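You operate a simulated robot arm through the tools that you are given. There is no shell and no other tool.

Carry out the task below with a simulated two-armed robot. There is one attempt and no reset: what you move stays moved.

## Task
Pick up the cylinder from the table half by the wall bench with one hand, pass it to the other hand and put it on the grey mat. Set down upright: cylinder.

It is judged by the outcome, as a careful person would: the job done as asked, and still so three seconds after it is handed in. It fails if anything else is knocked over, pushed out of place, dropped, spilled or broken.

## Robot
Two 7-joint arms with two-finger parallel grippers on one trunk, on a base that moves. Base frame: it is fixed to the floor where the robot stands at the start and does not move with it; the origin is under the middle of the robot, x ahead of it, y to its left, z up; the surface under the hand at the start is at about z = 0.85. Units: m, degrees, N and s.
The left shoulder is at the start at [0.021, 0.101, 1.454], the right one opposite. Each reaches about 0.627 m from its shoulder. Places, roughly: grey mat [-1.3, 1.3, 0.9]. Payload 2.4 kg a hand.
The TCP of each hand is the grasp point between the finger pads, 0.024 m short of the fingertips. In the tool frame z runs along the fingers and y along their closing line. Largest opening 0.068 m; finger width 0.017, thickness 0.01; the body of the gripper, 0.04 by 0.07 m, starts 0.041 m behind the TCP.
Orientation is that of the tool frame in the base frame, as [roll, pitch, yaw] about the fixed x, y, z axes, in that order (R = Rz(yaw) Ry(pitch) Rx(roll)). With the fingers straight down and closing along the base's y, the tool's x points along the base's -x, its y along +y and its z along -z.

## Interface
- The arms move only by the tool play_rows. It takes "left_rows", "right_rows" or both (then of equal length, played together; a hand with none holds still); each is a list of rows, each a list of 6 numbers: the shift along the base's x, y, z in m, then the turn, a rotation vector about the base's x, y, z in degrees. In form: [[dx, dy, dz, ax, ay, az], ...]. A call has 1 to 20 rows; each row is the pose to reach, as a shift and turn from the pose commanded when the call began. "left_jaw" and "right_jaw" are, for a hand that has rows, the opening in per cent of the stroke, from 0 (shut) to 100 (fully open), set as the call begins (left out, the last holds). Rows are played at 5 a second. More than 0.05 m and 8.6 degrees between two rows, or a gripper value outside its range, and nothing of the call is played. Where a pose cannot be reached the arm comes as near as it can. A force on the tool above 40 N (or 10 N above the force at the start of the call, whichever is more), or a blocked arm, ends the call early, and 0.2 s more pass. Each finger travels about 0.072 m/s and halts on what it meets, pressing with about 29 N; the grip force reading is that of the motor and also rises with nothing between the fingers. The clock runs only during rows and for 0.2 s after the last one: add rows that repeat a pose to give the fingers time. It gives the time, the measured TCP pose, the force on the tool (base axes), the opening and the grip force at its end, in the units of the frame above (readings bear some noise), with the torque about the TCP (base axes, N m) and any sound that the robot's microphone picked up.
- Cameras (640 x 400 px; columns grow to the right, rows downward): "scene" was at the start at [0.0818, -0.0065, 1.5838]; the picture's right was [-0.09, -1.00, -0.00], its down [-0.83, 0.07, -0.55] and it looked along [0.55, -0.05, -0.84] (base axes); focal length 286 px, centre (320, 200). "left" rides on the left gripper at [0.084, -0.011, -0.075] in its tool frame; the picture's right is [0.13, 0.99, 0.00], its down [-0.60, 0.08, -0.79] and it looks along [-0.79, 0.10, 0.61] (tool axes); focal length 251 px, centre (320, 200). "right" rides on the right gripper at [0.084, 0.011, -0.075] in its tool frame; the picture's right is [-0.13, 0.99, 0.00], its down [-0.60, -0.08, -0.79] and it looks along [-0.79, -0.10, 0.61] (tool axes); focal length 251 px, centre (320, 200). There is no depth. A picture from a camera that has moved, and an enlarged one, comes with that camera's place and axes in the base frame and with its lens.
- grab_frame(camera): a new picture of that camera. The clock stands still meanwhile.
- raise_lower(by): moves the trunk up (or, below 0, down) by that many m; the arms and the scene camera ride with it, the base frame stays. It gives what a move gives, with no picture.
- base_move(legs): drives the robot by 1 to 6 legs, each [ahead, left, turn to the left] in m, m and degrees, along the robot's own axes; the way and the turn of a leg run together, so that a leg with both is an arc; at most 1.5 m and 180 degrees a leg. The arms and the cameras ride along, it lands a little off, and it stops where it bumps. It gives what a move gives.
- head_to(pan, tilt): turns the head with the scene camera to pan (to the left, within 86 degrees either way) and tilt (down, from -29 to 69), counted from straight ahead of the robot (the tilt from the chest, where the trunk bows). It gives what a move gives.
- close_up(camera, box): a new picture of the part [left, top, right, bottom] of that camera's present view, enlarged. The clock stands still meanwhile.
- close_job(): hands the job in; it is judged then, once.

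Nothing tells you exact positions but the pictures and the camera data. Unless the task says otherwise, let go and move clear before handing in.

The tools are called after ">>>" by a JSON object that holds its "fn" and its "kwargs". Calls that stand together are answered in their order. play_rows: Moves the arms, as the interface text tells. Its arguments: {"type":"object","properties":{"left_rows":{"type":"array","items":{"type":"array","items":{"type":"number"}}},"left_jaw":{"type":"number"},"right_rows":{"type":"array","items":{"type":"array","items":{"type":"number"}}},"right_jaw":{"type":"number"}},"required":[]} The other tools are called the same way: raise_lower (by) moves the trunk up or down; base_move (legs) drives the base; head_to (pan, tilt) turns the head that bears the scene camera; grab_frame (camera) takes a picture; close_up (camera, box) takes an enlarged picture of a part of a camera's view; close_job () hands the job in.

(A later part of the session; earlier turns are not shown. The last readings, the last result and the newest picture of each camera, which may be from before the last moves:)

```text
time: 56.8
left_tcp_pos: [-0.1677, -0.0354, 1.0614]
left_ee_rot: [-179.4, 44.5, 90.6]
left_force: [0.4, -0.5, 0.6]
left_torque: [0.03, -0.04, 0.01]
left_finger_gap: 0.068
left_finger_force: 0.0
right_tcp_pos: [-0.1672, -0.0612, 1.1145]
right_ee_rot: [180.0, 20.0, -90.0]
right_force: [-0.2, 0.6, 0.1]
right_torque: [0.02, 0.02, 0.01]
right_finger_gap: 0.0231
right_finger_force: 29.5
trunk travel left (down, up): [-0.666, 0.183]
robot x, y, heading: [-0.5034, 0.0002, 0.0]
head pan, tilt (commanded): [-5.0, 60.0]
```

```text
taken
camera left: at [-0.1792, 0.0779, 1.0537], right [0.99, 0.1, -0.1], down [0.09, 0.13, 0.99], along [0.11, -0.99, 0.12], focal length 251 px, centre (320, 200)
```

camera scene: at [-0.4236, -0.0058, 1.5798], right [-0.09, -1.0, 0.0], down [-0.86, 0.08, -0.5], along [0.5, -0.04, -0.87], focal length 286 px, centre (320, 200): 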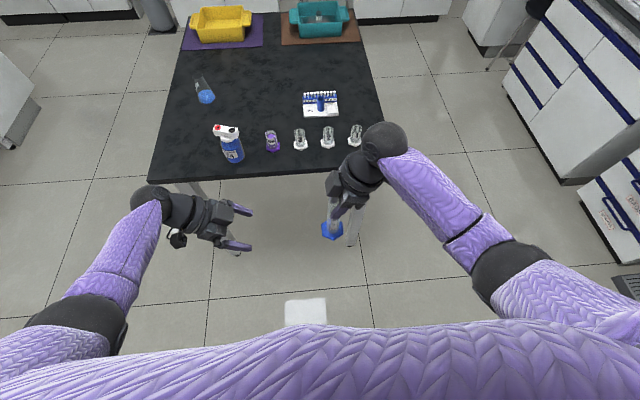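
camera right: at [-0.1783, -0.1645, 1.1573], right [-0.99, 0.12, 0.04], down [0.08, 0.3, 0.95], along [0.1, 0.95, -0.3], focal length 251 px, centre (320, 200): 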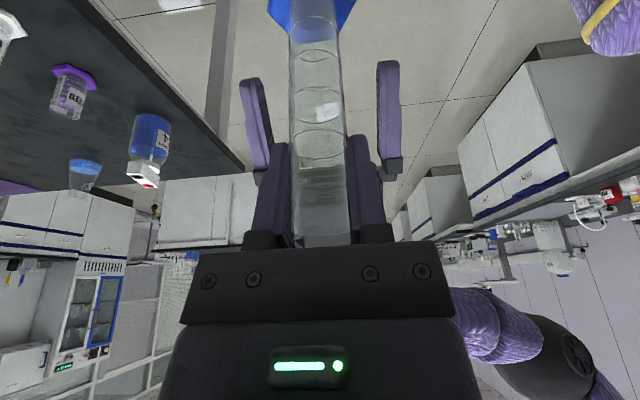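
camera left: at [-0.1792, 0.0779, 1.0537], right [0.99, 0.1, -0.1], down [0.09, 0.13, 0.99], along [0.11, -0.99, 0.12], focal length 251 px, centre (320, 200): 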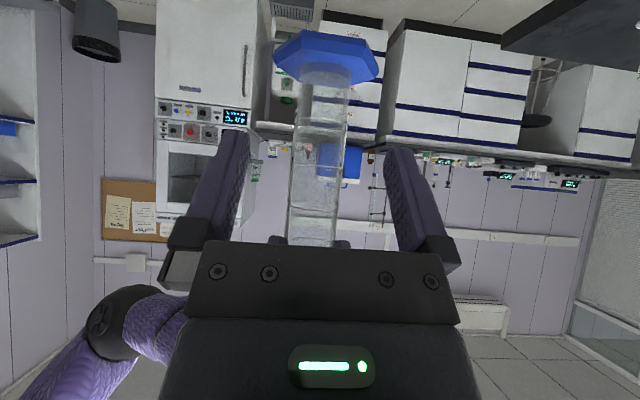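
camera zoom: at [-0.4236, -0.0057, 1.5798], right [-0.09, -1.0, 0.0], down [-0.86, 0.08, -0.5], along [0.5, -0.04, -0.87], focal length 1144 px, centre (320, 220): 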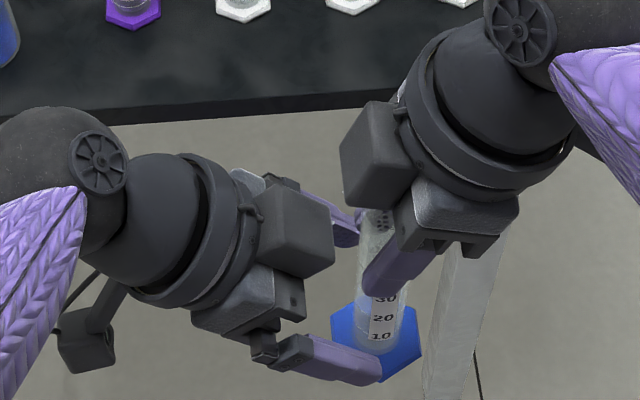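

No contact at this point. Continuing the last ~15 mm in small steps, watching the force.

>>> {"fn": "play_rows", "kwargs": {"left_rows": [[0, -0.004, 0, 0, 0, 0], [0, -0.008, 0, 0, 0, 0], [0, -0.008, 0, 0, 0, 0]]}}

>>> {"fn": "play_rows", "kwargs": {"left_rows": [[0, -0.003, 0, 0, 0, 0], [0, -0.006, 0, 0, 0, 0], [0, -0.006, 0, 0, 0, 0]]}}

>>> {"fn": "close_up", "kwargs": {"camera": "scene", "box": [240, 145, 400, 245]}}

>>> {"fn": "grab_frame", "kwargs": {"camera": "right"}}

>>> {"fn": "grab_frame", "kwargs": {"camera": "left"}}

```text
time: 57.6
left_tcp_pos: [-0.1668, -0.0419, 1.0577]
left_ee_rot: [-179.3, 44.5, 90.7]
left_force: [0.4, 0.2, 0.2]
left_torque: [-0.03, 0.0, -0.01]
left_finger_gap: 0.0678
left_finger_force: 0.0
right_tcp_pos: [-0.1675, -0.0606, 1.1147]
right_ee_rot: [180.0, 20.0, -90.0]
right_force: [0.5, -0.6, -1.6]
right_torque: [0.03, 0.04, -0.01]
right_finger_gap: 0.0231
right_finger_force: 29.0
trunk travel left (down, up): [-0.666, 0.183]
robot x, y, heading: [-0.5038, 0.0011, -0.1]
head pan, tilt (commanded): [-5.0, 60.0]
```

```text
time: 58.4
left_tcp_pos: [-0.1661, -0.0487, 1.0585]
left_ee_rot: [-179.4, 44.4, 90.7]
left_force: [0.8, 21.2, 0.3]
left_torque: [-1.28, 0.03, 0.01]
left_finger_gap: 0.0682
left_finger_force: 0.1
right_tcp_pos: [-0.1678, -0.0614, 1.1144]
right_ee_rot: [179.8, 19.8, -90.1]
right_force: [-0.1, -22.6, -1.2]
right_torque: [0.04, 0.04, -0.04]
right_finger_gap: 0.023
right_finger_force: 29.1
trunk travel left (down, up): [-0.666, 0.183]
robot x, y, heading: [-0.4999, 0.0021, -0.2]
head pan, tilt (commanded): [-5.0, 60.0]
```

```text
4.00 times, centred on (320, 195) of scene
camera zoom: at [-0.4236, -0.0058, 1.5798], right [-0.09, -1.0, 0.0], down [-0.86, 0.08, -0.5], along [0.5, -0.04, -0.87], focal length 1144 px, centre (320, 220)
```

zoom: 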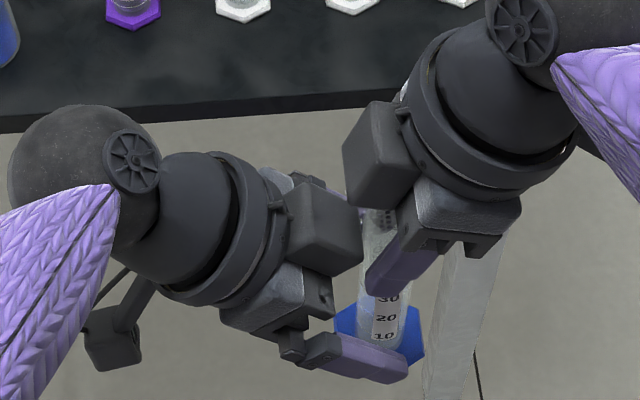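

```text
taken
camera right: at [-0.1783, -0.1657, 1.1573], right [-0.99, 0.12, 0.04], down [0.08, 0.3, 0.95], along [0.1, 0.95, -0.31], focal length 251 px, centre (320, 200)
```

right: 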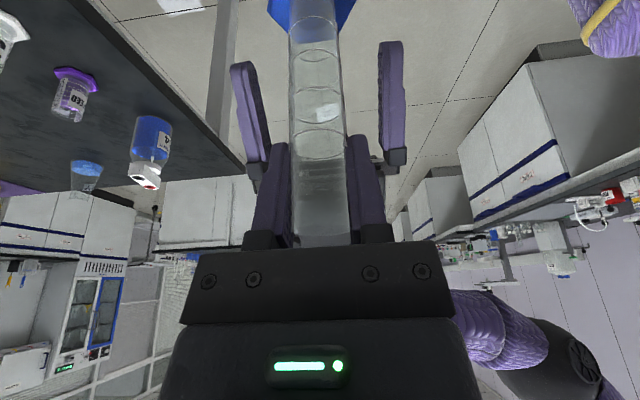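

```text
taken
camera left: at [-0.1791, 0.0648, 1.0532], right [0.99, 0.1, -0.1], down [0.09, 0.12, 0.99], along [0.11, -0.99, 0.11], focal length 251 px, centre (320, 200)
```

left: 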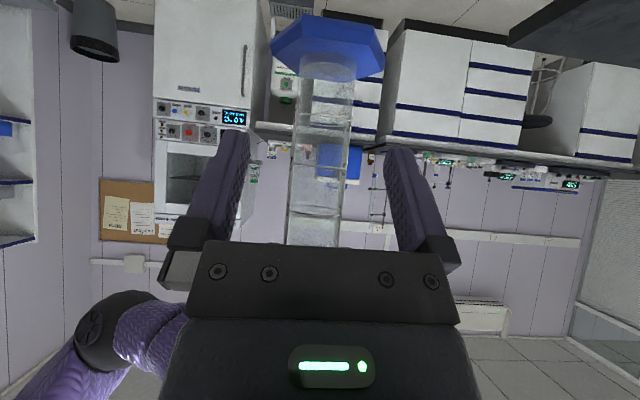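

Torque readings show what's touching: the left palm's upper corner is pressing on the tube itself at this 45° tilt. I'll back out and use a flatter 35° approach, which clears the palm from the tube.

>>> {"fn": "play_rows", "kwargs": {"left_rows": [[0, 0.015, 0, 0, 0, 0], [0, 0.03, 0, 0, 0, 0], [0, 0.045, 0, 0, 0, 0], [0, 0.045, -0.004, -5, 0, 0], [0, 0.045, -0.004, -10, 0, 0], [0, 0.045, -0.004, -10, 0, 0]]}}

>>> {"fn": "grab_frame", "kwargs": {"camera": "left"}}

>>> {"fn": "grab_frame", "kwargs": {"camera": "right"}}

>>> {"fn": "close_up", "kwargs": {"camera": "scene", "box": [240, 145, 400, 245]}}

```text
time: 59.8
left_tcp_pos: [-0.1659, -0.0035, 1.0557]
left_ee_rot: [-179.1, 54.6, 90.7]
left_force: [-0.5, 0.1, -0.2]
left_torque: [0.0, 0.0, 0.0]
left_finger_gap: 0.068
left_finger_force: 0.1
right_tcp_pos: [-0.1676, -0.0613, 1.1145]
right_ee_rot: [180.0, 20.2, -90.0]
right_force: [1.3, -0.7, -0.9]
right_torque: [0.02, 0.0, 0.0]
right_finger_gap: 0.0228
right_finger_force: 28.7
trunk travel left (down, up): [-0.666, 0.183]
robot x, y, heading: [-0.5067, 0.0005, -0.3]
head pan, tilt (commanded): [-5.0, 60.0]
```

```text
taken
camera left: at [-0.179, 0.1063, 1.0302], right [0.99, 0.08, -0.11], down [0.09, 0.3, 0.95], along [0.11, -0.95, 0.29], focal length 251 px, centre (320, 200)
```

left: 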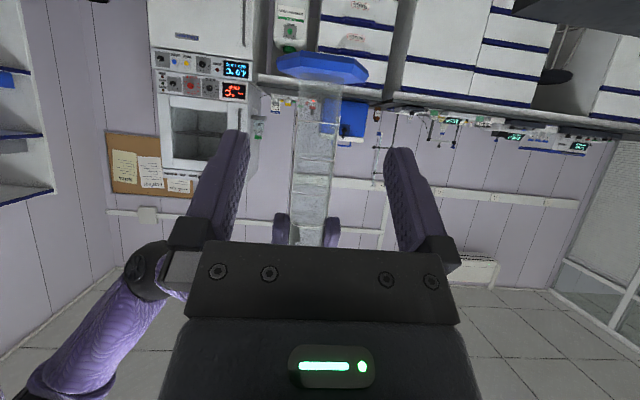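

```text
taken
camera right: at [-0.1783, -0.1646, 1.1573], right [-0.99, 0.12, 0.04], down [0.08, 0.3, 0.95], along [0.1, 0.95, -0.3], focal length 251 px, centre (320, 200)
```

right: 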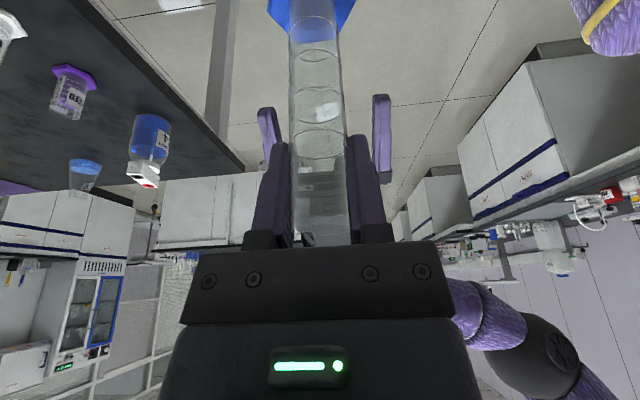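

```text
4.00 times, centred on (320, 195) of scene
camera zoom: at [-0.4236, -0.0059, 1.5798], right [-0.09, -1.0, 0.0], down [-0.86, 0.08, -0.5], along [0.5, -0.04, -0.87], focal length 1144 px, centre (320, 220)
```

zoom: 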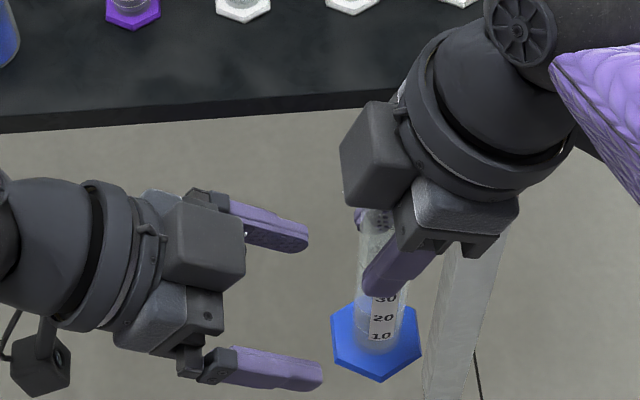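

Contact is released. I'll zoom in to measure whether the tube got tilted in the right hand.

>>> {"fn": "close_up", "kwargs": {"camera": "left", "box": [220, 40, 420, 260]}}

>>> {"fn": "close_up", "kwargs": {"camera": "right", "box": [220, 0, 420, 260]}}

```text
1.82 times, centred on (320, 150) of left
camera zoom: at [-0.179, 0.1063, 1.0302], right [0.99, 0.08, -0.11], down [0.09, 0.3, 0.95], along [0.11, -0.95, 0.29], focal length 457 px, centre (320, 291)
```

zoom: 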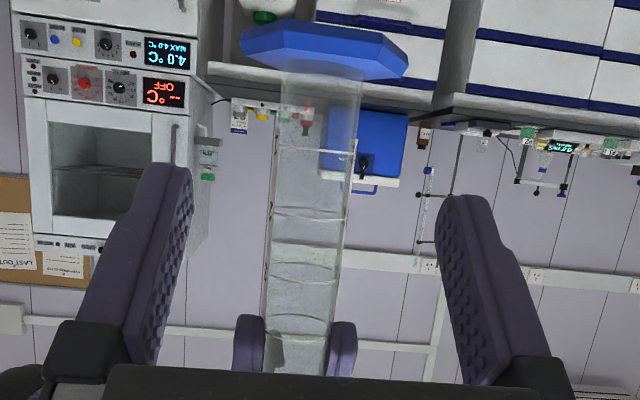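

```text
1.54 times, centred on (320, 130) of right
camera zoom: at [-0.1783, -0.1646, 1.1573], right [-0.99, 0.12, 0.04], down [0.08, 0.3, 0.95], along [0.1, 0.95, -0.3], focal length 387 px, centre (320, 308)
```

zoom: 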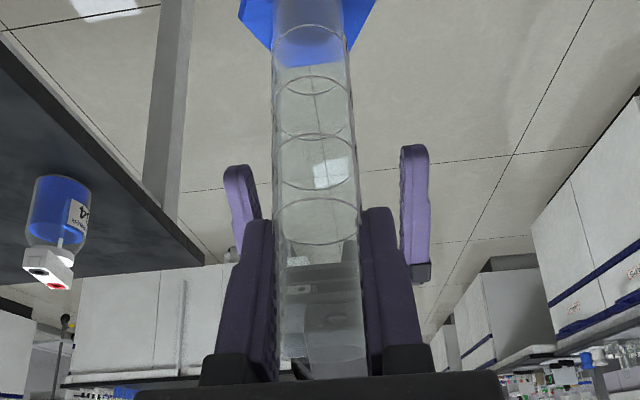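

The tube is upright within about a degree. Approaching again with the flatter tilt.

>>> {"fn": "play_rows", "kwargs": {"left_rows": [[-0.0005, -0.015, -0.001, 0, -0.5, 0], [-0.001, -0.03, -0.001, 0, -0.5, 0], [-0.001, -0.038, -0.001, 0, -0.5, 0], [-0.001, -0.038, -0.001, 0, -0.5, 0]]}}

>>> {"fn": "play_rows", "kwargs": {"left_rows": [[0, -0.005, 0, 0, 0, 0], [0, -0.01, 0, 0, 0, 0], [0, -0.01, 0, 0, 0, 0]]}}

>>> {"fn": "close_up", "kwargs": {"camera": "scene", "box": [240, 145, 400, 245]}}

>>> {"fn": "grab_frame", "kwargs": {"camera": "right"}}

>>> {"fn": "grab_frame", "kwargs": {"camera": "left"}}

```text
time: 60.8
left_tcp_pos: [-0.1685, -0.0418, 1.0547]
left_ee_rot: [180.0, 54.6, 90.1]
left_force: [0.1, 0.1, 0.4]
left_torque: [0.02, -0.04, 0.0]
left_finger_gap: 0.068
left_finger_force: 0.0
right_tcp_pos: [-0.1682, -0.0616, 1.1164]
right_ee_rot: [180.0, 20.0, -90.0]
right_force: [0.0, -0.8, -0.4]
right_torque: [0.0, 0.01, 0.0]
right_finger_gap: 0.0229
right_finger_force: 29.1
trunk travel left (down, up): [-0.666, 0.183]
robot x, y, heading: [-0.5008, 0.0035, -0.0]
head pan, tilt (commanded): [-5.0, 60.0]
```

```text
time: 61.6
left_tcp_pos: [-0.1681, -0.0534, 1.0542]
left_ee_rot: [180.0, 54.5, 90.1]
left_force: [-0.9, 0.0, -0.4]
left_torque: [0.0, -0.02, 0.0]
left_finger_gap: 0.0681
left_finger_force: 0.0
right_tcp_pos: [-0.1673, -0.0614, 1.1157]
right_ee_rot: [180.0, 20.0, -90.0]
right_force: [0.3, 0.0, 0.2]
right_torque: [0.02, 0.03, 0.0]
right_finger_gap: 0.0229
right_finger_force: 29.5
trunk travel left (down, up): [-0.666, 0.183]
robot x, y, heading: [-0.502, -0.0002, 0.3]
head pan, tilt (commanded): [-5.0, 60.0]
```

```text
4.00 times, centred on (320, 195) of scene
camera zoom: at [-0.4236, -0.0058, 1.5798], right [-0.09, -1.0, 0.0], down [-0.86, 0.08, -0.5], along [0.5, -0.04, -0.87], focal length 1144 px, centre (320, 220)
```

zoom: 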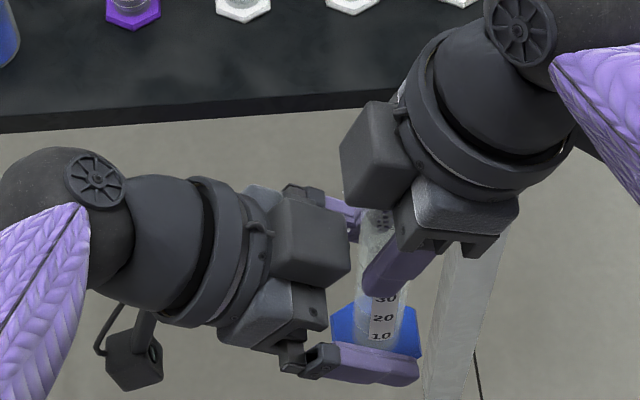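

```text
taken
camera right: at [-0.1783, -0.1645, 1.1573], right [-0.99, 0.12, 0.04], down [0.08, 0.3, 0.95], along [0.1, 0.95, -0.3], focal length 251 px, centre (320, 200)
```

right: 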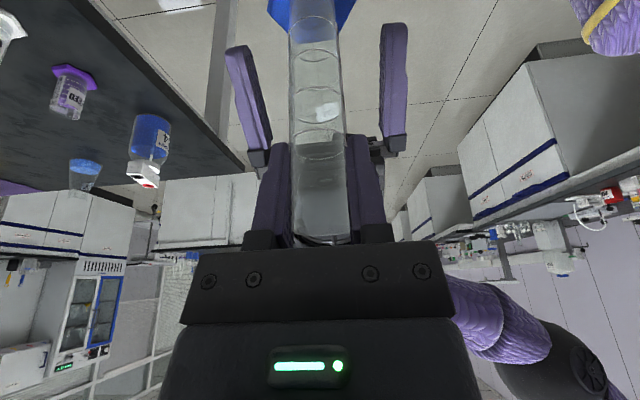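

```text
taken
camera left: at [-0.1798, 0.058, 1.029], right [0.99, 0.08, -0.1], down [0.08, 0.3, 0.95], along [0.1, -0.95, 0.29], focal length 251 px, centre (320, 200)
```

left: 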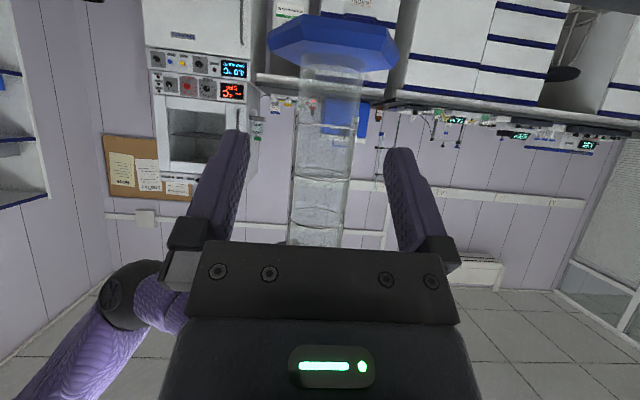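

No contact forces now, and the tube is centred well inside the left pads. Closing the left gripper while the right still holds.

>>> {"fn": "play_rows", "kwargs": {"left_rows": [[0, 0, 0, 0, 0, 0], [0, 0, 0, 0, 0, 0], [0, 0, 0, 0, 0, 0], [0, 0, 0, 0, 0, 0], [0, 0, 0, 0, 0, 0], [0, 0, 0, 0, 0, 0]], "left_jaw": 0}}

>>> {"fn": "grab_frame", "kwargs": {"camera": "left"}}

>>> {"fn": "grab_frame", "kwargs": {"camera": "right"}}

```text
time: 63.0
left_tcp_pos: [-0.1678, -0.0521, 1.0549]
left_ee_rot: [179.8, 54.4, 90.1]
left_force: [12.6, -0.7, -5.4]
left_torque: [0.08, 0.32, 0.09]
left_finger_gap: 0.0227
left_finger_force: 28.9
right_tcp_pos: [-0.1678, -0.0615, 1.1158]
right_ee_rot: [179.9, 20.1, -90.0]
right_force: [-11.8, 1.0, 4.7]
right_torque: [0.05, 0.43, 0.01]
right_finger_gap: 0.023
right_finger_force: 29.1
trunk travel left (down, up): [-0.666, 0.183]
robot x, y, heading: [-0.504, 0.0019, -0.1]
head pan, tilt (commanded): [-5.0, 60.0]
```

```text
taken
camera left: at [-0.1796, 0.0582, 1.0291], right [0.99, 0.08, -0.1], down [0.08, 0.3, 0.95], along [0.1, -0.95, 0.29], focal length 251 px, centre (320, 200)
```

left: 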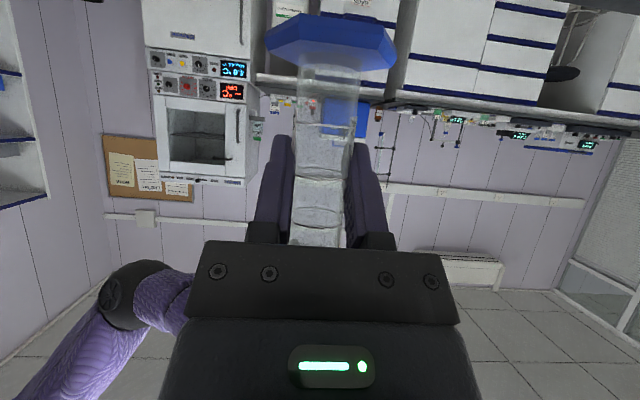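

```text
taken
camera right: at [-0.1785, -0.1644, 1.1572], right [-0.99, 0.12, 0.05], down [0.08, 0.3, 0.95], along [0.1, 0.95, -0.3], focal length 251 px, centre (320, 200)
```

right: 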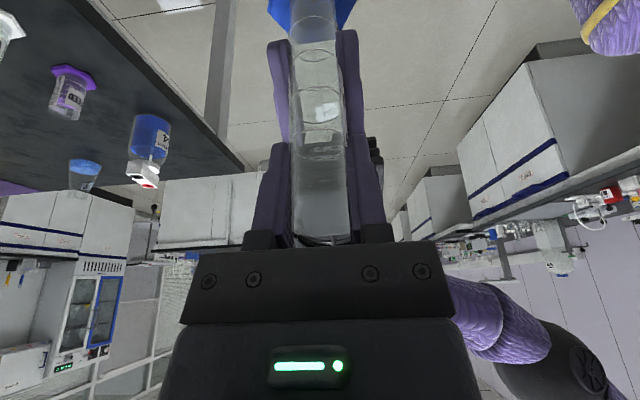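

Both hands grip it now (left opening 0.0227 m at 29 N) with only a small internal force. Releasing the right hand.

>>> {"fn": "play_rows", "kwargs": {"right_rows": [[0, 0, 0, 0, 0, 0], [0, 0, 0, 0, 0, 0], [0, 0, 0, 0, 0, 0], [0, 0, 0, 0, 0, 0]], "right_jaw": 100}}

>>> {"fn": "grab_frame", "kwargs": {"camera": "left"}}

>>> {"fn": "grab_frame", "kwargs": {"camera": "right"}}

```text
time: 64.0
left_tcp_pos: [-0.1685, -0.0528, 1.0535]
left_ee_rot: [180.0, 54.6, 90.1]
left_force: [0.2, -0.7, -0.7]
left_torque: [0.02, 0.01, -0.03]
left_finger_gap: 0.0228
left_finger_force: 29.0
right_tcp_pos: [-0.1676, -0.0622, 1.116]
right_ee_rot: [-180.0, 19.9, -89.9]
right_force: [-0.4, 0.4, -0.1]
right_torque: [0.03, -0.01, 0.04]
right_finger_gap: 0.0679
right_finger_force: 0.1
trunk travel left (down, up): [-0.666, 0.183]
robot x, y, heading: [-0.4984, 0.0009, 0.2]
head pan, tilt (commanded): [-5.0, 60.0]
```

```text
taken
camera left: at [-0.1798, 0.0581, 1.029], right [0.99, 0.08, -0.1], down [0.08, 0.3, 0.95], along [0.1, -0.95, 0.29], focal length 251 px, centre (320, 200)
```

left: 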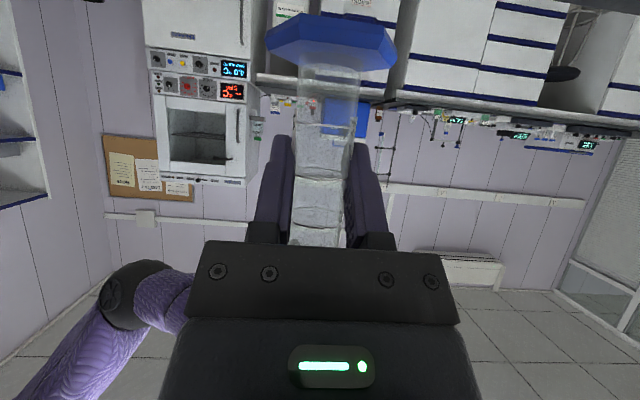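

```text
taken
camera right: at [-0.1783, -0.1645, 1.1573], right [-0.99, 0.12, 0.04], down [0.08, 0.3, 0.95], along [0.1, 0.95, -0.3], focal length 251 px, centre (320, 200)
```

right: 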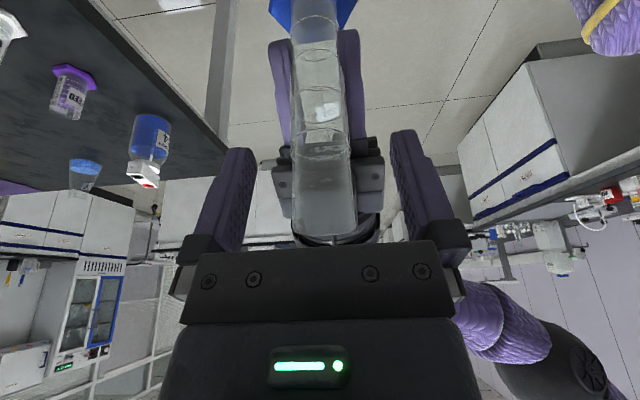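

The left hand holds the cylinder alone. Withdrawing the right hand to the right and up.

>>> {"fn": "play_rows", "kwargs": {"right_rows": [[0, -0.015, 0.01, 0, 0, 0], [0, -0.04, 0.025, 0, 0, 0], [0, -0.075, 0.03, 0, 0, 0], [0, -0.11, 0.03, 0, 0, 0], [0, -0.14, 0.03, 0, 0, 0], [0, -0.14, 0.03, 0, 0, 0]]}}

>>> {"fn": "grab_frame", "kwargs": {"camera": "scene"}}

>>> {"fn": "grab_frame", "kwargs": {"camera": "left"}}

>>> {"fn": "grab_frame", "kwargs": {"camera": "right"}}

```text
time: 65.4
left_tcp_pos: [-0.167, -0.052, 1.0535]
left_ee_rot: [179.9, 54.5, 90.0]
left_force: [-0.9, -0.3, -0.6]
left_torque: [-0.02, -0.02, -0.01]
left_finger_gap: 0.023
left_finger_force: 28.6
right_tcp_pos: [-0.1668, -0.2008, 1.1464]
right_ee_rot: [-179.9, 20.0, -90.0]
right_force: [1.5, 0.5, 0.7]
right_torque: [0.02, 0.02, 0.02]
right_finger_gap: 0.068
right_finger_force: 0.0
trunk travel left (down, up): [-0.666, 0.183]
robot x, y, heading: [-0.5028, 0.0008, -0.3]
head pan, tilt (commanded): [-5.0, 60.0]
```

```text
taken
camera scene: at [-0.4235, -0.0056, 1.5798], right [-0.09, -1.0, 0.0], down [-0.86, 0.08, -0.5], along [0.5, -0.04, -0.87], focal length 286 px, centre (320, 200)
```

scene: 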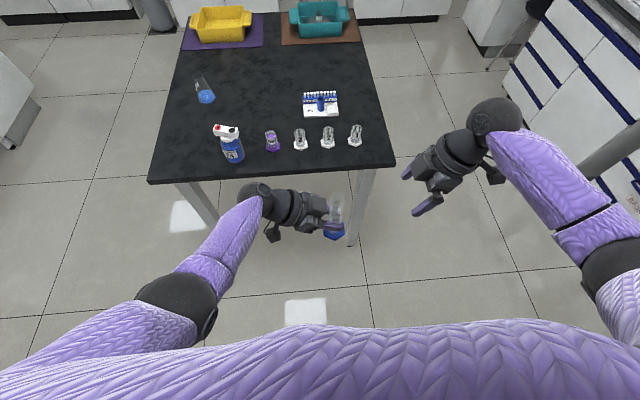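

```text
taken
camera left: at [-0.1798, 0.0582, 1.029], right [0.99, 0.08, -0.1], down [0.08, 0.3, 0.95], along [0.1, -0.95, 0.29], focal length 251 px, centre (320, 200)
```

left: 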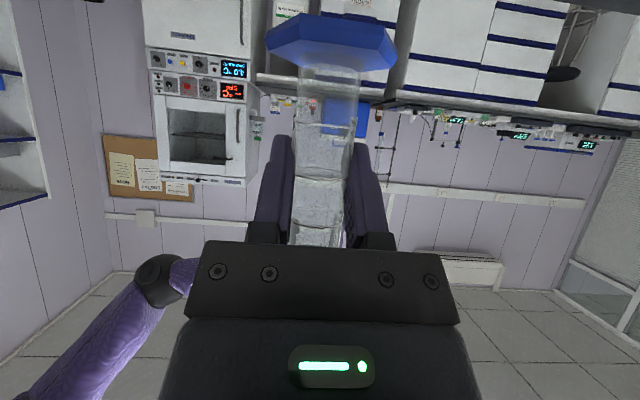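

```text
taken
camera right: at [-0.1784, -0.3044, 1.1877], right [-0.99, 0.12, 0.04], down [0.08, 0.3, 0.95], along [0.1, 0.95, -0.3], focal length 251 px, centre (320, 200)
```

right: 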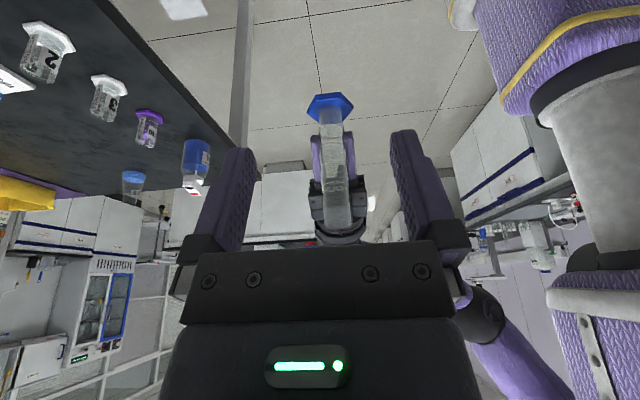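

The handover worked. Checking the cylinder's tilt in the left hand with close-ups.

>>> {"fn": "close_up", "kwargs": {"camera": "right", "box": [260, 80, 420, 260]}}

>>> {"fn": "close_up", "kwargs": {"camera": "scene", "box": [280, 170, 380, 250]}}

```text
2.22 times, centred on (340, 170) of right
camera zoom: at [-0.1784, -0.3044, 1.1877], right [-0.99, 0.12, 0.04], down [0.08, 0.3, 0.95], along [0.1, 0.95, -0.3], focal length 559 px, centre (276, 267)
```

zoom: 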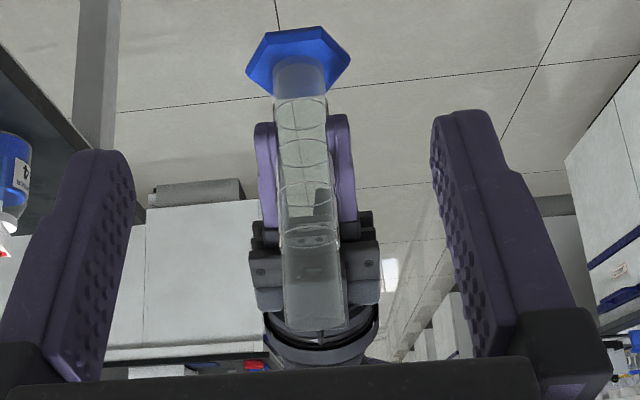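

```text
5.00 times, centred on (330, 210) of scene
camera zoom: at [-0.4235, -0.0056, 1.5798], right [-0.09, -1.0, 0.0], down [-0.86, 0.08, -0.5], along [0.5, -0.04, -0.87], focal length 1430 px, centre (270, 150)
```

zoom: 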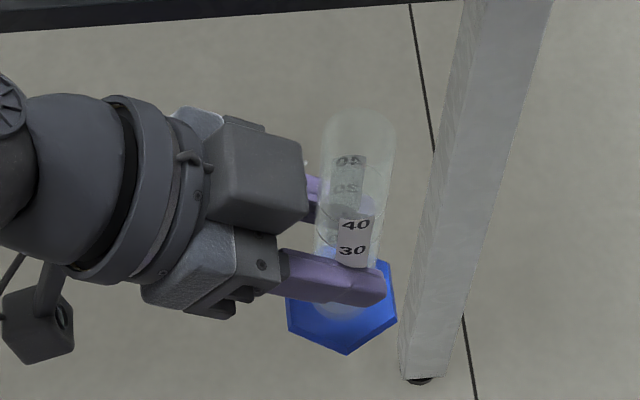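

The cylinder is upright in the left hand (within about half a degree). Now I'll turn left in place, clear of everything, and look at the bench with the grey mat.

>>> {"fn": "base_move", "kwargs": {"legs": [[0, 0, 90]]}}

>>> {"fn": "head_to", "kwargs": {"pan": 55, "tilt": 30}}

>>> {"fn": "grab_frame", "kwargs": {"camera": "scene"}}

>>> {"fn": "head_to", "kwargs": {"pan": 0, "tilt": 35}}

>>> {"fn": "grab_frame", "kwargs": {"camera": "scene"}}

```text
time: 69.7
left_tcp_pos: [-0.4476, 0.3327, 1.055]
left_ee_rot: [179.8, 54.5, 179.9]
left_force: [0.1, -0.2, 0.1]
left_torque: [-0.02, 0.06, 0.01]
left_finger_gap: 0.0229
left_finger_force: 28.2
right_tcp_pos: [-0.2992, 0.3343, 1.1448]
right_ee_rot: [-180.0, 20.1, -0.1]
right_force: [-0.8, -0.2, 0.2]
right_torque: [-0.02, -0.01, 0.01]
right_finger_gap: 0.0678
right_finger_force: 0.0
trunk travel left (down, up): [-0.666, 0.183]
robot x, y, heading: [-0.5018, 0.0017, 89.8]
head pan, tilt (commanded): [-5.0, 60.0]
```

```text
time: 71.0
left_tcp_pos: [-0.4482, 0.3339, 1.0553]
left_ee_rot: [179.9, 54.6, 179.8]
left_force: [-0.9, 0.2, 0.5]
left_torque: [0.02, 0.0, -0.03]
left_finger_gap: 0.0228
left_finger_force: 28.8
right_tcp_pos: [-0.2995, 0.3345, 1.147]
right_ee_rot: [179.9, 20.1, -0.2]
right_force: [-0.7, -1.0, -0.4]
right_torque: [-0.04, 0.03, 0.02]
right_finger_gap: 0.068
right_finger_force: 0.1
trunk travel left (down, up): [-0.666, 0.183]
robot x, y, heading: [-0.5004, -0.0028, 89.7]
head pan, tilt (commanded): [55.0, 30.0]
```

```text
taken
camera scene: at [-0.5755, 0.0644, 1.6219], right [0.58, 0.82, 0.0], down [0.41, -0.29, -0.87], along [-0.71, 0.5, -0.5], focal length 286 px, centre (320, 200)
```

scene: 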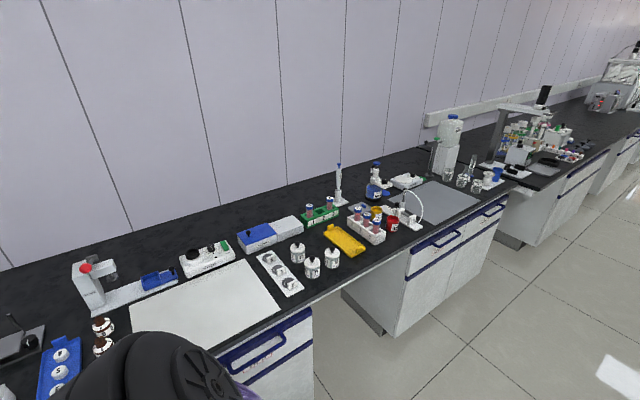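

```text
time: 72.2
left_tcp_pos: [-0.4481, 0.3336, 1.0544]
left_ee_rot: [179.9, 54.5, 179.8]
left_force: [0.3, -0.3, -0.8]
left_torque: [0.0, 0.01, 0.01]
left_finger_gap: 0.0227
left_finger_force: 28.9
right_tcp_pos: [-0.2993, 0.334, 1.1452]
right_ee_rot: [180.0, 20.0, -0.1]
right_force: [1.7, 0.2, 0.5]
right_torque: [0.0, -0.01, 0.01]
right_finger_gap: 0.0678
right_finger_force: 0.0
trunk travel left (down, up): [-0.666, 0.183]
robot x, y, heading: [-0.4998, 0.0015, 89.9]
head pan, tilt (commanded): [0.0, 35.0]
```

```text
taken
camera scene: at [-0.5014, 0.1002, 1.6141], right [1.0, 0.0, 0.0], down [0.0, -0.57, -0.82], along [0.0, 0.82, -0.57], focal length 286 px, centre (320, 200)
```

scene: 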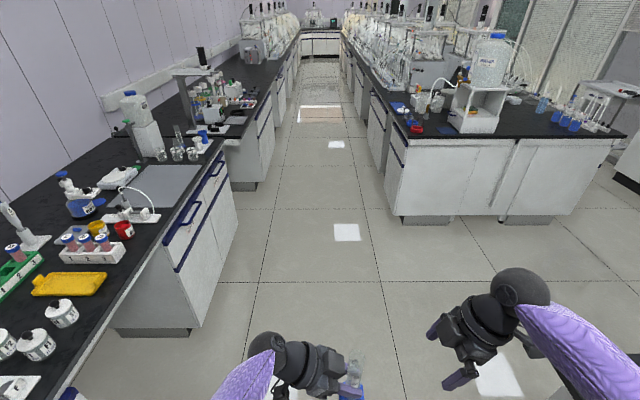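

The grey mat is around (-1.27, 1.26) on this bench (the nearer white mat is a different one). While here in free space, I'll turn the left hand to point forward, keeping the cylinder upright.

>>> {"fn": "play_rows", "kwargs": {"left_rows": [[-0.008, 0.01, 0.003, 0, 0, 7.5], [-0.016, 0.02, 0.006, 0, 0, 15], [-0.024, 0.03, 0.01, 0, 0, 22.5], [-0.032, 0.04, 0.013, 0, 0, 30], [-0.04, 0.05, 0.016, 0, 0, 37.5], [-0.048, 0.06, 0.02, 0, 0, 45], [-0.056, 0.07, 0.023, 0, 0, 52.5], [-0.064, 0.08, 0.026, 0, 0, 60], [-0.072, 0.09, 0.03, 0, 0, 67.5], [-0.08, 0.1, 0.033, 0, 0, 75], [-0.09, 0.11, 0.036, 0, 0, 82.5], [-0.1, 0.117, 0.04, 0, 0, 90], [-0.1, 0.117, 0.04, 0, 0, 90]]}}

>>> {"fn": "head_to", "kwargs": {"pan": 5, "tilt": 50}}

>>> {"fn": "grab_frame", "kwargs": {"camera": "scene"}}

>>> {"fn": "grab_frame", "kwargs": {"camera": "left"}}

```text
time: 74.6
left_tcp_pos: [-0.6279, 0.4423, 1.0703]
left_ee_rot: [162.1, 51.2, -109.6]
left_force: [-0.1, -0.4, -0.8]
left_torque: [0.01, 0.0, 0.02]
left_finger_gap: 0.0229
left_finger_force: 28.7
right_tcp_pos: [-0.2987, 0.3343, 1.1462]
right_ee_rot: [-180.0, 19.9, -0.2]
right_force: [-0.4, 0.1, 0.3]
right_torque: [0.01, 0.0, -0.02]
right_finger_gap: 0.068
right_finger_force: 0.1
trunk travel left (down, up): [-0.666, 0.183]
robot x, y, heading: [-0.5009, -0.0042, 89.6]
head pan, tilt (commanded): [0.0, 35.0]
stopped in row 12 (left hand): the arm was blocked; the commanded pose is now the measured one
```

```text
time: 75.4
left_tcp_pos: [-0.6268, 0.4431, 1.0703]
left_ee_rot: [162.0, 51.2, -109.7]
left_force: [0.1, -0.4, -1.1]
left_torque: [-0.04, -0.03, 0.03]
left_finger_gap: 0.0224
left_finger_force: 29.4
right_tcp_pos: [-0.3004, 0.333, 1.1453]
right_ee_rot: [-179.9, 20.0, -0.1]
right_force: [0.4, 0.1, 0.1]
right_torque: [0.01, -0.01, -0.02]
right_finger_gap: 0.0681
right_finger_force: 0.0
trunk travel left (down, up): [-0.666, 0.183]
robot x, y, heading: [-0.4995, -0.0014, 89.6]
head pan, tilt (commanded): [5.0, 50.0]
```

```text
taken
camera scene: at [-0.5082, 0.0889, 1.5925], right [1.0, 0.08, 0.0], down [0.06, -0.76, -0.64], along [-0.05, 0.64, -0.77], focal length 286 px, centre (320, 200)
```

scene: 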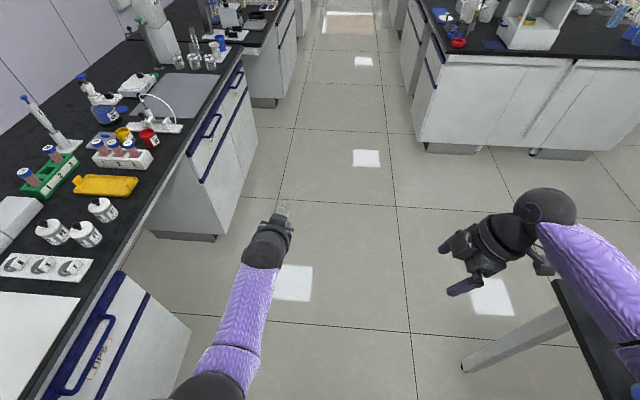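

```text
taken
camera left: at [-0.6319, 0.332, 1.0463], right [-1.0, 0.02, 0.09], down [0.08, -0.27, 0.96], along [0.04, 0.96, 0.27], focal length 251 px, centre (320, 200)
```

left: 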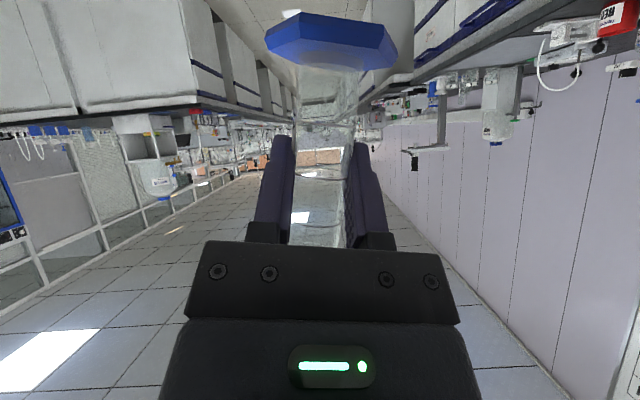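

The left arm ran into a limit at the end of that turn, and the cylinder is now tilted about 11° in the hand's pose (grip is intact). I'll rotate back to a partial turn (fingers forward-right) where the arm was comfortable, restoring upright.

>>> {"fn": "play_rows", "kwargs": {"left_rows": [[0.016, -0.004, 0.004, -0.43, -1.87, -5.8], [0.032, -0.008, 0.008, -0.87, -3.73, -11.6], [0.048, -0.012, 0.012, -1.3, -5.6, -17.35], [0.064, -0.016, 0.016, -1.73, -7.5, -23.1], [0.08, -0.02, 0.02, -2.17, -9.3, -28.9], [0.097, -0.023, 0.02, -2.6, -11.2, -34.7], [0.097, -0.023, 0.02, -2.6, -11.2, -34.7], [0.097, -0.023, 0.02, -2.6, -11.2, -34.7]]}}

>>> {"fn": "grab_frame", "kwargs": {"camera": "scene"}}

>>> {"fn": "grab_frame", "kwargs": {"camera": "left"}}

```text
time: 77.2
left_tcp_pos: [-0.5301, 0.4191, 1.089]
left_ee_rot: [-179.9, 54.5, -130.1]
left_force: [0.4, 0.0, -1.1]
left_torque: [-0.01, 0.01, -0.01]
left_finger_gap: 0.0228
left_finger_force: 29.3
right_tcp_pos: [-0.2992, 0.3348, 1.1444]
right_ee_rot: [180.0, 20.0, -0.3]
right_force: [0.0, 0.2, 0.1]
right_torque: [0.01, -0.01, 0.03]
right_finger_gap: 0.0679
right_finger_force: 0.0
trunk travel left (down, up): [-0.666, 0.183]
robot x, y, heading: [-0.5035, 0.004, 89.7]
head pan, tilt (commanded): [5.0, 50.0]
```

```text
taken
camera scene: at [-0.5082, 0.089, 1.5924], right [1.0, 0.08, 0.0], down [0.06, -0.76, -0.64], along [-0.05, 0.64, -0.77], focal length 286 px, centre (320, 200)
```

scene: 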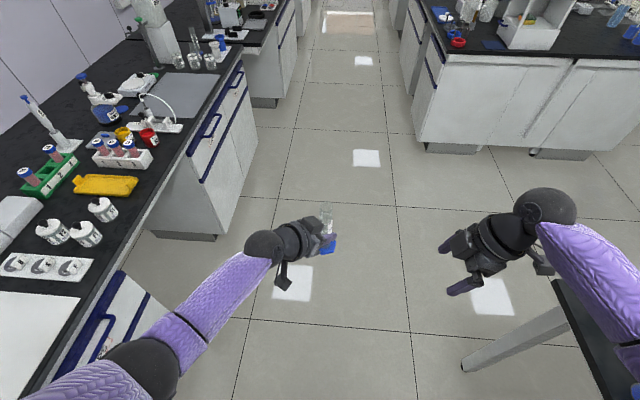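

```text
taken
camera left: at [-0.593, 0.329, 1.0639], right [-0.81, 0.58, -0.11], down [-0.25, -0.17, 0.95], along [0.54, 0.79, 0.29], focal length 251 px, centre (320, 200)
```

left: 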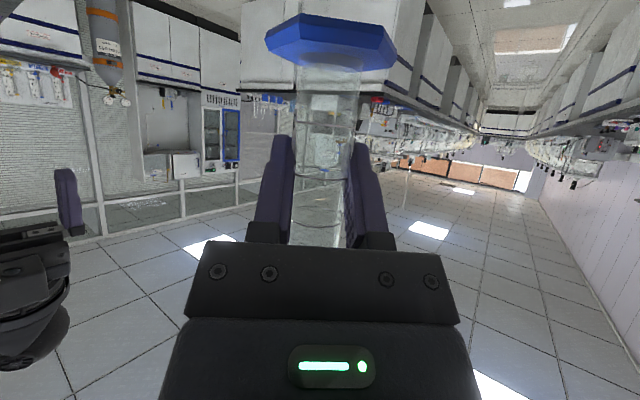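

Upright again, with the arm relaxed: the left hand points forward-right. Now I'll tuck the right hand back and up so it won't reach over the bench near the glassware.

>>> {"fn": "play_rows", "kwargs": {"right_rows": [[0.015, -0.015, 0.012, 0, 0, 0], [0.03, -0.03, 0.025, 0, 0, 0], [0.045, -0.045, 0.037, 0, 0, 0], [0.06, -0.06, 0.05, 0, 0, 0], [0.06, -0.06, 0.05, 0, 0, 0]]}}

>>> {"fn": "grab_frame", "kwargs": {"camera": "scene"}}

```text
time: 78.4
left_tcp_pos: [-0.5294, 0.4202, 1.0891]
left_ee_rot: [-179.8, 54.5, -130.0]
left_force: [0.7, 0.1, -0.5]
left_torque: [-0.02, 0.0, -0.03]
left_finger_gap: 0.0228
left_finger_force: 29.0
right_tcp_pos: [-0.2397, 0.275, 1.1956]
right_ee_rot: [-180.0, 20.2, -0.2]
right_force: [0.0, 0.5, -0.3]
right_torque: [0.01, 0.0, -0.01]
right_finger_gap: 0.0681
right_finger_force: 0.1
trunk travel left (down, up): [-0.666, 0.183]
robot x, y, heading: [-0.5008, 0.0026, 89.9]
head pan, tilt (commanded): [5.0, 50.0]
```

```text
taken
camera scene: at [-0.5083, 0.0891, 1.5924], right [1.0, 0.08, 0.0], down [0.06, -0.76, -0.64], along [-0.05, 0.64, -0.77], focal length 286 px, centre (320, 200)
```

scene: 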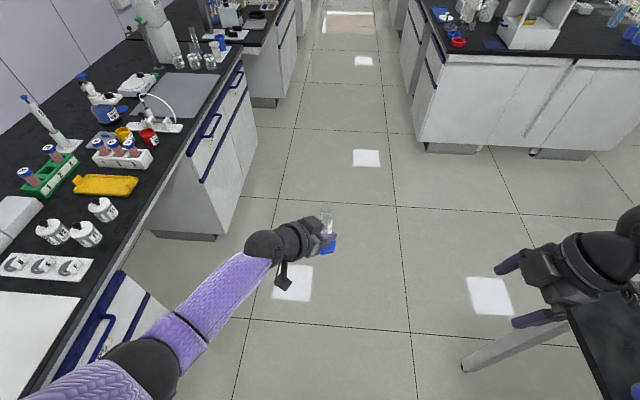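

Both arms are tucked. Driving along the aisle to come level with the grey mat, then turning to face the bench.

>>> {"fn": "base_move", "kwargs": {"legs": [[1.3, -0.03, 0]]}}

>>> {"fn": "head_to", "kwargs": {"pan": 70, "tilt": 35}}

>>> {"fn": "grab_frame", "kwargs": {"camera": "scene"}}

```text
time: 85.0
left_tcp_pos: [-0.5065, 1.725, 1.0885]
left_ee_rot: [-179.8, 54.5, -129.4]
left_force: [-0.2, 0.0, -0.6]
left_torque: [-0.02, -0.04, 0.01]
left_finger_gap: 0.0229
left_finger_force: 29.5
right_tcp_pos: [-0.2144, 1.5828, 1.194]
right_ee_rot: [-179.9, 20.0, 0.4]
right_force: [0.6, 0.3, -0.5]
right_torque: [0.02, 0.01, 0.02]
right_finger_gap: 0.0678
right_finger_force: 0.1
trunk travel left (down, up): [-0.666, 0.183]
robot x, y, heading: [-0.4741, 1.3064, 90.2]
head pan, tilt (commanded): [5.0, 50.0]
```

```text
time: 86.3
left_tcp_pos: [-0.506, 1.7253, 1.0894]
left_ee_rot: [-179.7, 54.5, -129.4]
left_force: [0.2, -0.9, 0.2]
left_torque: [0.0, 0.0, -0.05]
left_finger_gap: 0.0229
left_finger_force: 29.1
right_tcp_pos: [-0.2137, 1.5824, 1.1945]
right_ee_rot: [-180.0, 20.0, 0.5]
right_force: [0.2, -0.1, -0.3]
right_torque: [-0.04, 0.04, 0.01]
right_finger_gap: 0.0681
right_finger_force: 0.1
trunk travel left (down, up): [-0.666, 0.183]
robot x, y, heading: [-0.472, 1.3026, 90.4]
head pan, tilt (commanded): [70.0, 35.0]
```

```text
taken
camera scene: at [-0.556, 1.3473, 1.6141], right [0.34, 0.94, 0.0], down [0.54, -0.19, -0.82], along [-0.77, 0.28, -0.57], focal length 286 px, centre (320, 200)
```

scene: 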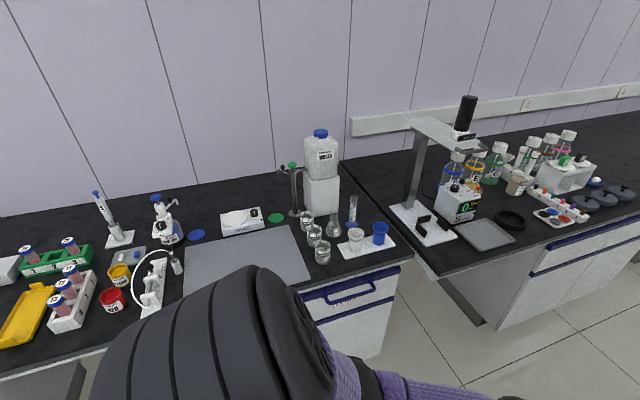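

Now I see the mat well: it spans roughly x -1.40…-1.12, y 1.16…1.52, with beakers to its right and a tubing device to its left. Turning to face the bench.

>>> {"fn": "base_move", "kwargs": {"legs": [[0, 0, 89.6]]}}

>>> {"fn": "head_to", "kwargs": {"pan": 0, "tilt": 45}}

>>> {"fn": "grab_frame", "kwargs": {"camera": "scene"}}

```text
time: 90.6
left_tcp_pos: [-0.8913, 1.2731, 1.0889]
left_ee_rot: [-179.8, 54.5, -39.3]
left_force: [-0.7, -0.5, -0.6]
left_torque: [0.0, 0.03, -0.05]
left_finger_gap: 0.0231
left_finger_force: 29.0
right_tcp_pos: [-0.7506, 1.5648, 1.1948]
right_ee_rot: [180.0, 20.0, 90.5]
right_force: [0.1, -0.9, 0.0]
right_torque: [0.03, 0.01, 0.01]
right_finger_gap: 0.068
right_finger_force: 0.1
trunk travel left (down, up): [-0.666, 0.183]
robot x, y, heading: [-0.4703, 1.3053, -179.7]
head pan, tilt (commanded): [70.0, 35.0]
```

```text
time: 92.0
left_tcp_pos: [-0.8913, 1.2712, 1.0897]
left_ee_rot: [-179.8, 54.4, -39.3]
left_force: [-0.1, -1.0, 0.1]
left_torque: [-0.02, -0.01, 0.02]
left_finger_gap: 0.0228
left_finger_force: 29.1
right_tcp_pos: [-0.7503, 1.5653, 1.1941]
right_ee_rot: [180.0, 20.1, 90.6]
right_force: [-1.4, -0.2, 0.5]
right_torque: [-0.01, 0.02, -0.01]
right_finger_gap: 0.0679
right_finger_force: 0.1
trunk travel left (down, up): [-0.666, 0.183]
robot x, y, heading: [-0.4761, 1.3056, -179.6]
head pan, tilt (commanded): [0.0, 45.0]
```

```text
taken
camera scene: at [-0.5663, 1.3051, 1.5993], right [-0.01, 1.0, 0.0], down [0.71, 0.01, -0.71], along [-0.71, -0.01, -0.71], focal length 286 px, centre (320, 200)
```

scene: 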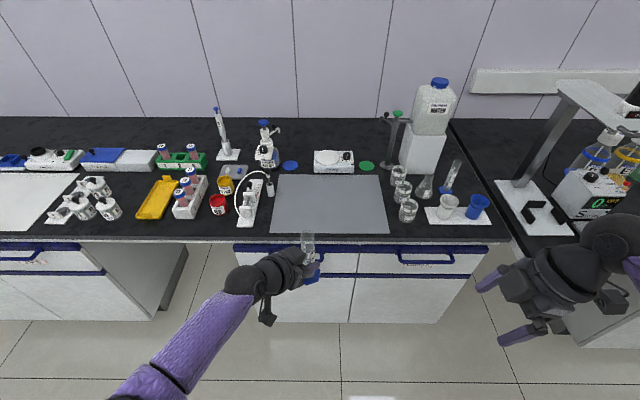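

Very clear view: the mat spans x -1.40…-1.12, y 1.13…1.52, and the bench edge is at x ≈ -1.09. I'll aim to set the cylinder near (-1.22, 1.33). Moving forward in steps with a small shift to the right.

>>> {"fn": "base_move", "kwargs": {"legs": [[0.18, -0.055, 0]]}}

>>> {"fn": "grab_frame", "kwargs": {"camera": "scene"}}

>>> {"fn": "head_to", "kwargs": {"pan": 0, "tilt": 62}}

>>> {"fn": "grab_frame", "kwargs": {"camera": "scene"}}

```text
time: 93.5
left_tcp_pos: [-1.0739, 1.3241, 1.0897]
left_ee_rot: [-179.8, 54.5, -39.0]
left_force: [-0.5, 0.4, -1.4]
left_torque: [0.03, -0.03, 0.03]
left_finger_gap: 0.0228
left_finger_force: 29.0
right_tcp_pos: [-0.9319, 1.6177, 1.1954]
right_ee_rot: [179.9, 20.1, 90.7]
right_force: [0.6, -0.4, -0.4]
right_torque: [-0.02, 0.0, 0.04]
right_finger_gap: 0.0681
right_finger_force: 0.0
trunk travel left (down, up): [-0.666, 0.183]
robot x, y, heading: [-0.6529, 1.3584, -179.4]
head pan, tilt (commanded): [0.0, 45.0]
```

```text
taken
camera scene: at [-0.7492, 1.3587, 1.5992], right [-0.01, 1.0, 0.0], down [0.71, 0.01, -0.71], along [-0.71, -0.01, -0.71], focal length 286 px, centre (320, 200)
```

scene: 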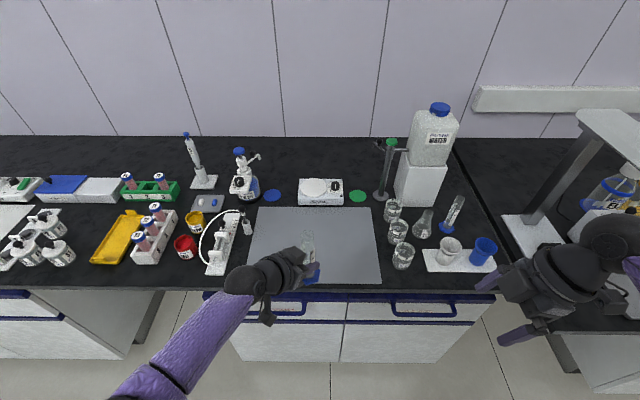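

```text
time: 94.3
left_tcp_pos: [-1.0722, 1.3249, 1.0884]
left_ee_rot: [-179.9, 54.5, -39.2]
left_force: [0.0, 0.1, -0.4]
left_torque: [-0.04, 0.02, 0.0]
left_finger_gap: 0.0227
left_finger_force: 28.5
right_tcp_pos: [-0.9324, 1.617, 1.1937]
right_ee_rot: [180.0, 20.0, 90.7]
right_force: [0.1, -0.8, 0.0]
right_torque: [0.0, -0.01, -0.02]
right_finger_gap: 0.0681
right_finger_force: 0.0
trunk travel left (down, up): [-0.666, 0.183]
robot x, y, heading: [-0.6538, 1.3588, -179.3]
head pan, tilt (commanded): [0.0, 62.0]
```

```text
taken
camera scene: at [-0.7311, 1.3585, 1.5776], right [-0.01, 1.0, 0.0], down [0.88, 0.01, -0.47], along [-0.47, -0.01, -0.88], focal length 286 px, centre (320, 200)
```

scene: 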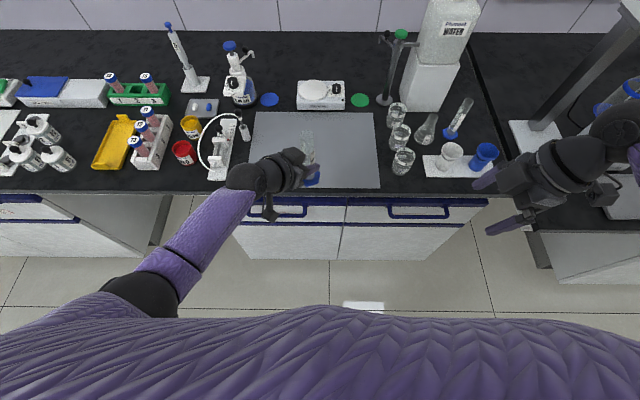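

Everything is as expected and nothing is close to the arms. Moving the last few centimetres forward.

>>> {"fn": "base_move", "kwargs": {"legs": [[0.085, -0.01, 0]]}}

>>> {"fn": "play_rows", "kwargs": {"left_rows": [[-0.02, 0, 0, 0, 0, 0], [-0.04, 0, 0, 0, 0, 0], [-0.055, 0, 0, 0, 0, 0], [-0.055, 0, 0, 0, 0, 0], [-0.055, 0, 0, 0, 0, 0]]}}

>>> {"fn": "grab_frame", "kwargs": {"camera": "scene"}}

>>> {"fn": "grab_frame", "kwargs": {"camera": "left"}}

```text
time: 95.4
left_tcp_pos: [-1.1588, 1.3346, 1.0885]
left_ee_rot: [-179.7, 54.5, -39.0]
left_force: [-0.2, 0.3, -1.3]
left_torque: [0.0, 0.01, -0.04]
left_finger_gap: 0.023
left_finger_force: 28.6
right_tcp_pos: [-1.02, 1.6262, 1.1948]
right_ee_rot: [179.9, 20.1, 90.7]
right_force: [-0.2, -0.4, -0.7]
right_torque: [0.02, -0.01, 0.0]
right_finger_gap: 0.0681
right_finger_force: 0.1
trunk travel left (down, up): [-0.666, 0.183]
robot x, y, heading: [-0.7359, 1.3703, -179.4]
head pan, tilt (commanded): [0.0, 62.0]
```

```text
time: 96.6
left_tcp_pos: [-1.2137, 1.3345, 1.089]
left_ee_rot: [-179.8, 54.4, -39.1]
left_force: [0.0, -0.6, -1.2]
left_torque: [-0.05, 0.01, 0.01]
left_finger_gap: 0.0228
left_finger_force: 28.7
right_tcp_pos: [-1.0169, 1.6266, 1.1952]
right_ee_rot: [-179.9, 20.2, 90.6]
right_force: [-0.6, 0.2, -0.3]
right_torque: [-0.01, -0.01, -0.03]
right_finger_gap: 0.0683
right_finger_force: 0.1
trunk travel left (down, up): [-0.666, 0.183]
robot x, y, heading: [-0.7428, 1.3682, -179.3]
head pan, tilt (commanded): [0.0, 62.0]
```

```text
taken
camera scene: at [-0.8165, 1.3676, 1.5775], right [-0.01, 1.0, 0.0], down [0.88, 0.01, -0.47], along [-0.47, -0.01, -0.88], focal length 286 px, centre (320, 200)
```

scene: 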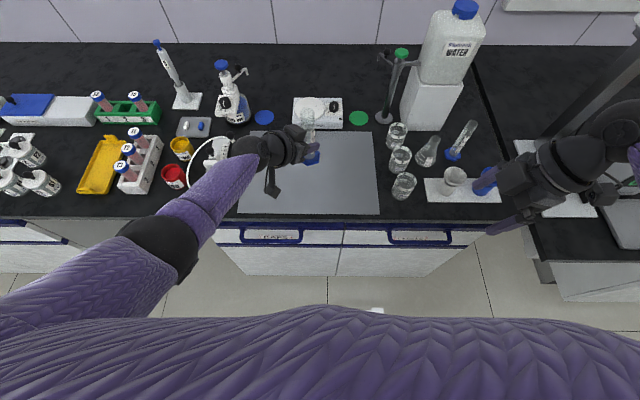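

```text
taken
camera left: at [-1.1221, 1.2732, 1.0638], right [-0.57, -0.81, -0.11], down [0.18, -0.25, 0.95], along [-0.8, 0.52, 0.29], focal length 251 px, centre (320, 200)
```

left: 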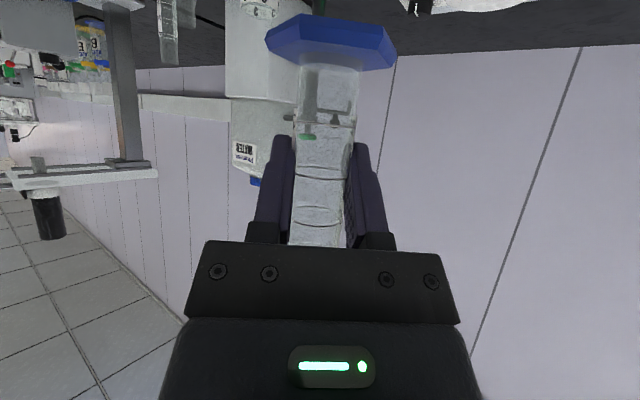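

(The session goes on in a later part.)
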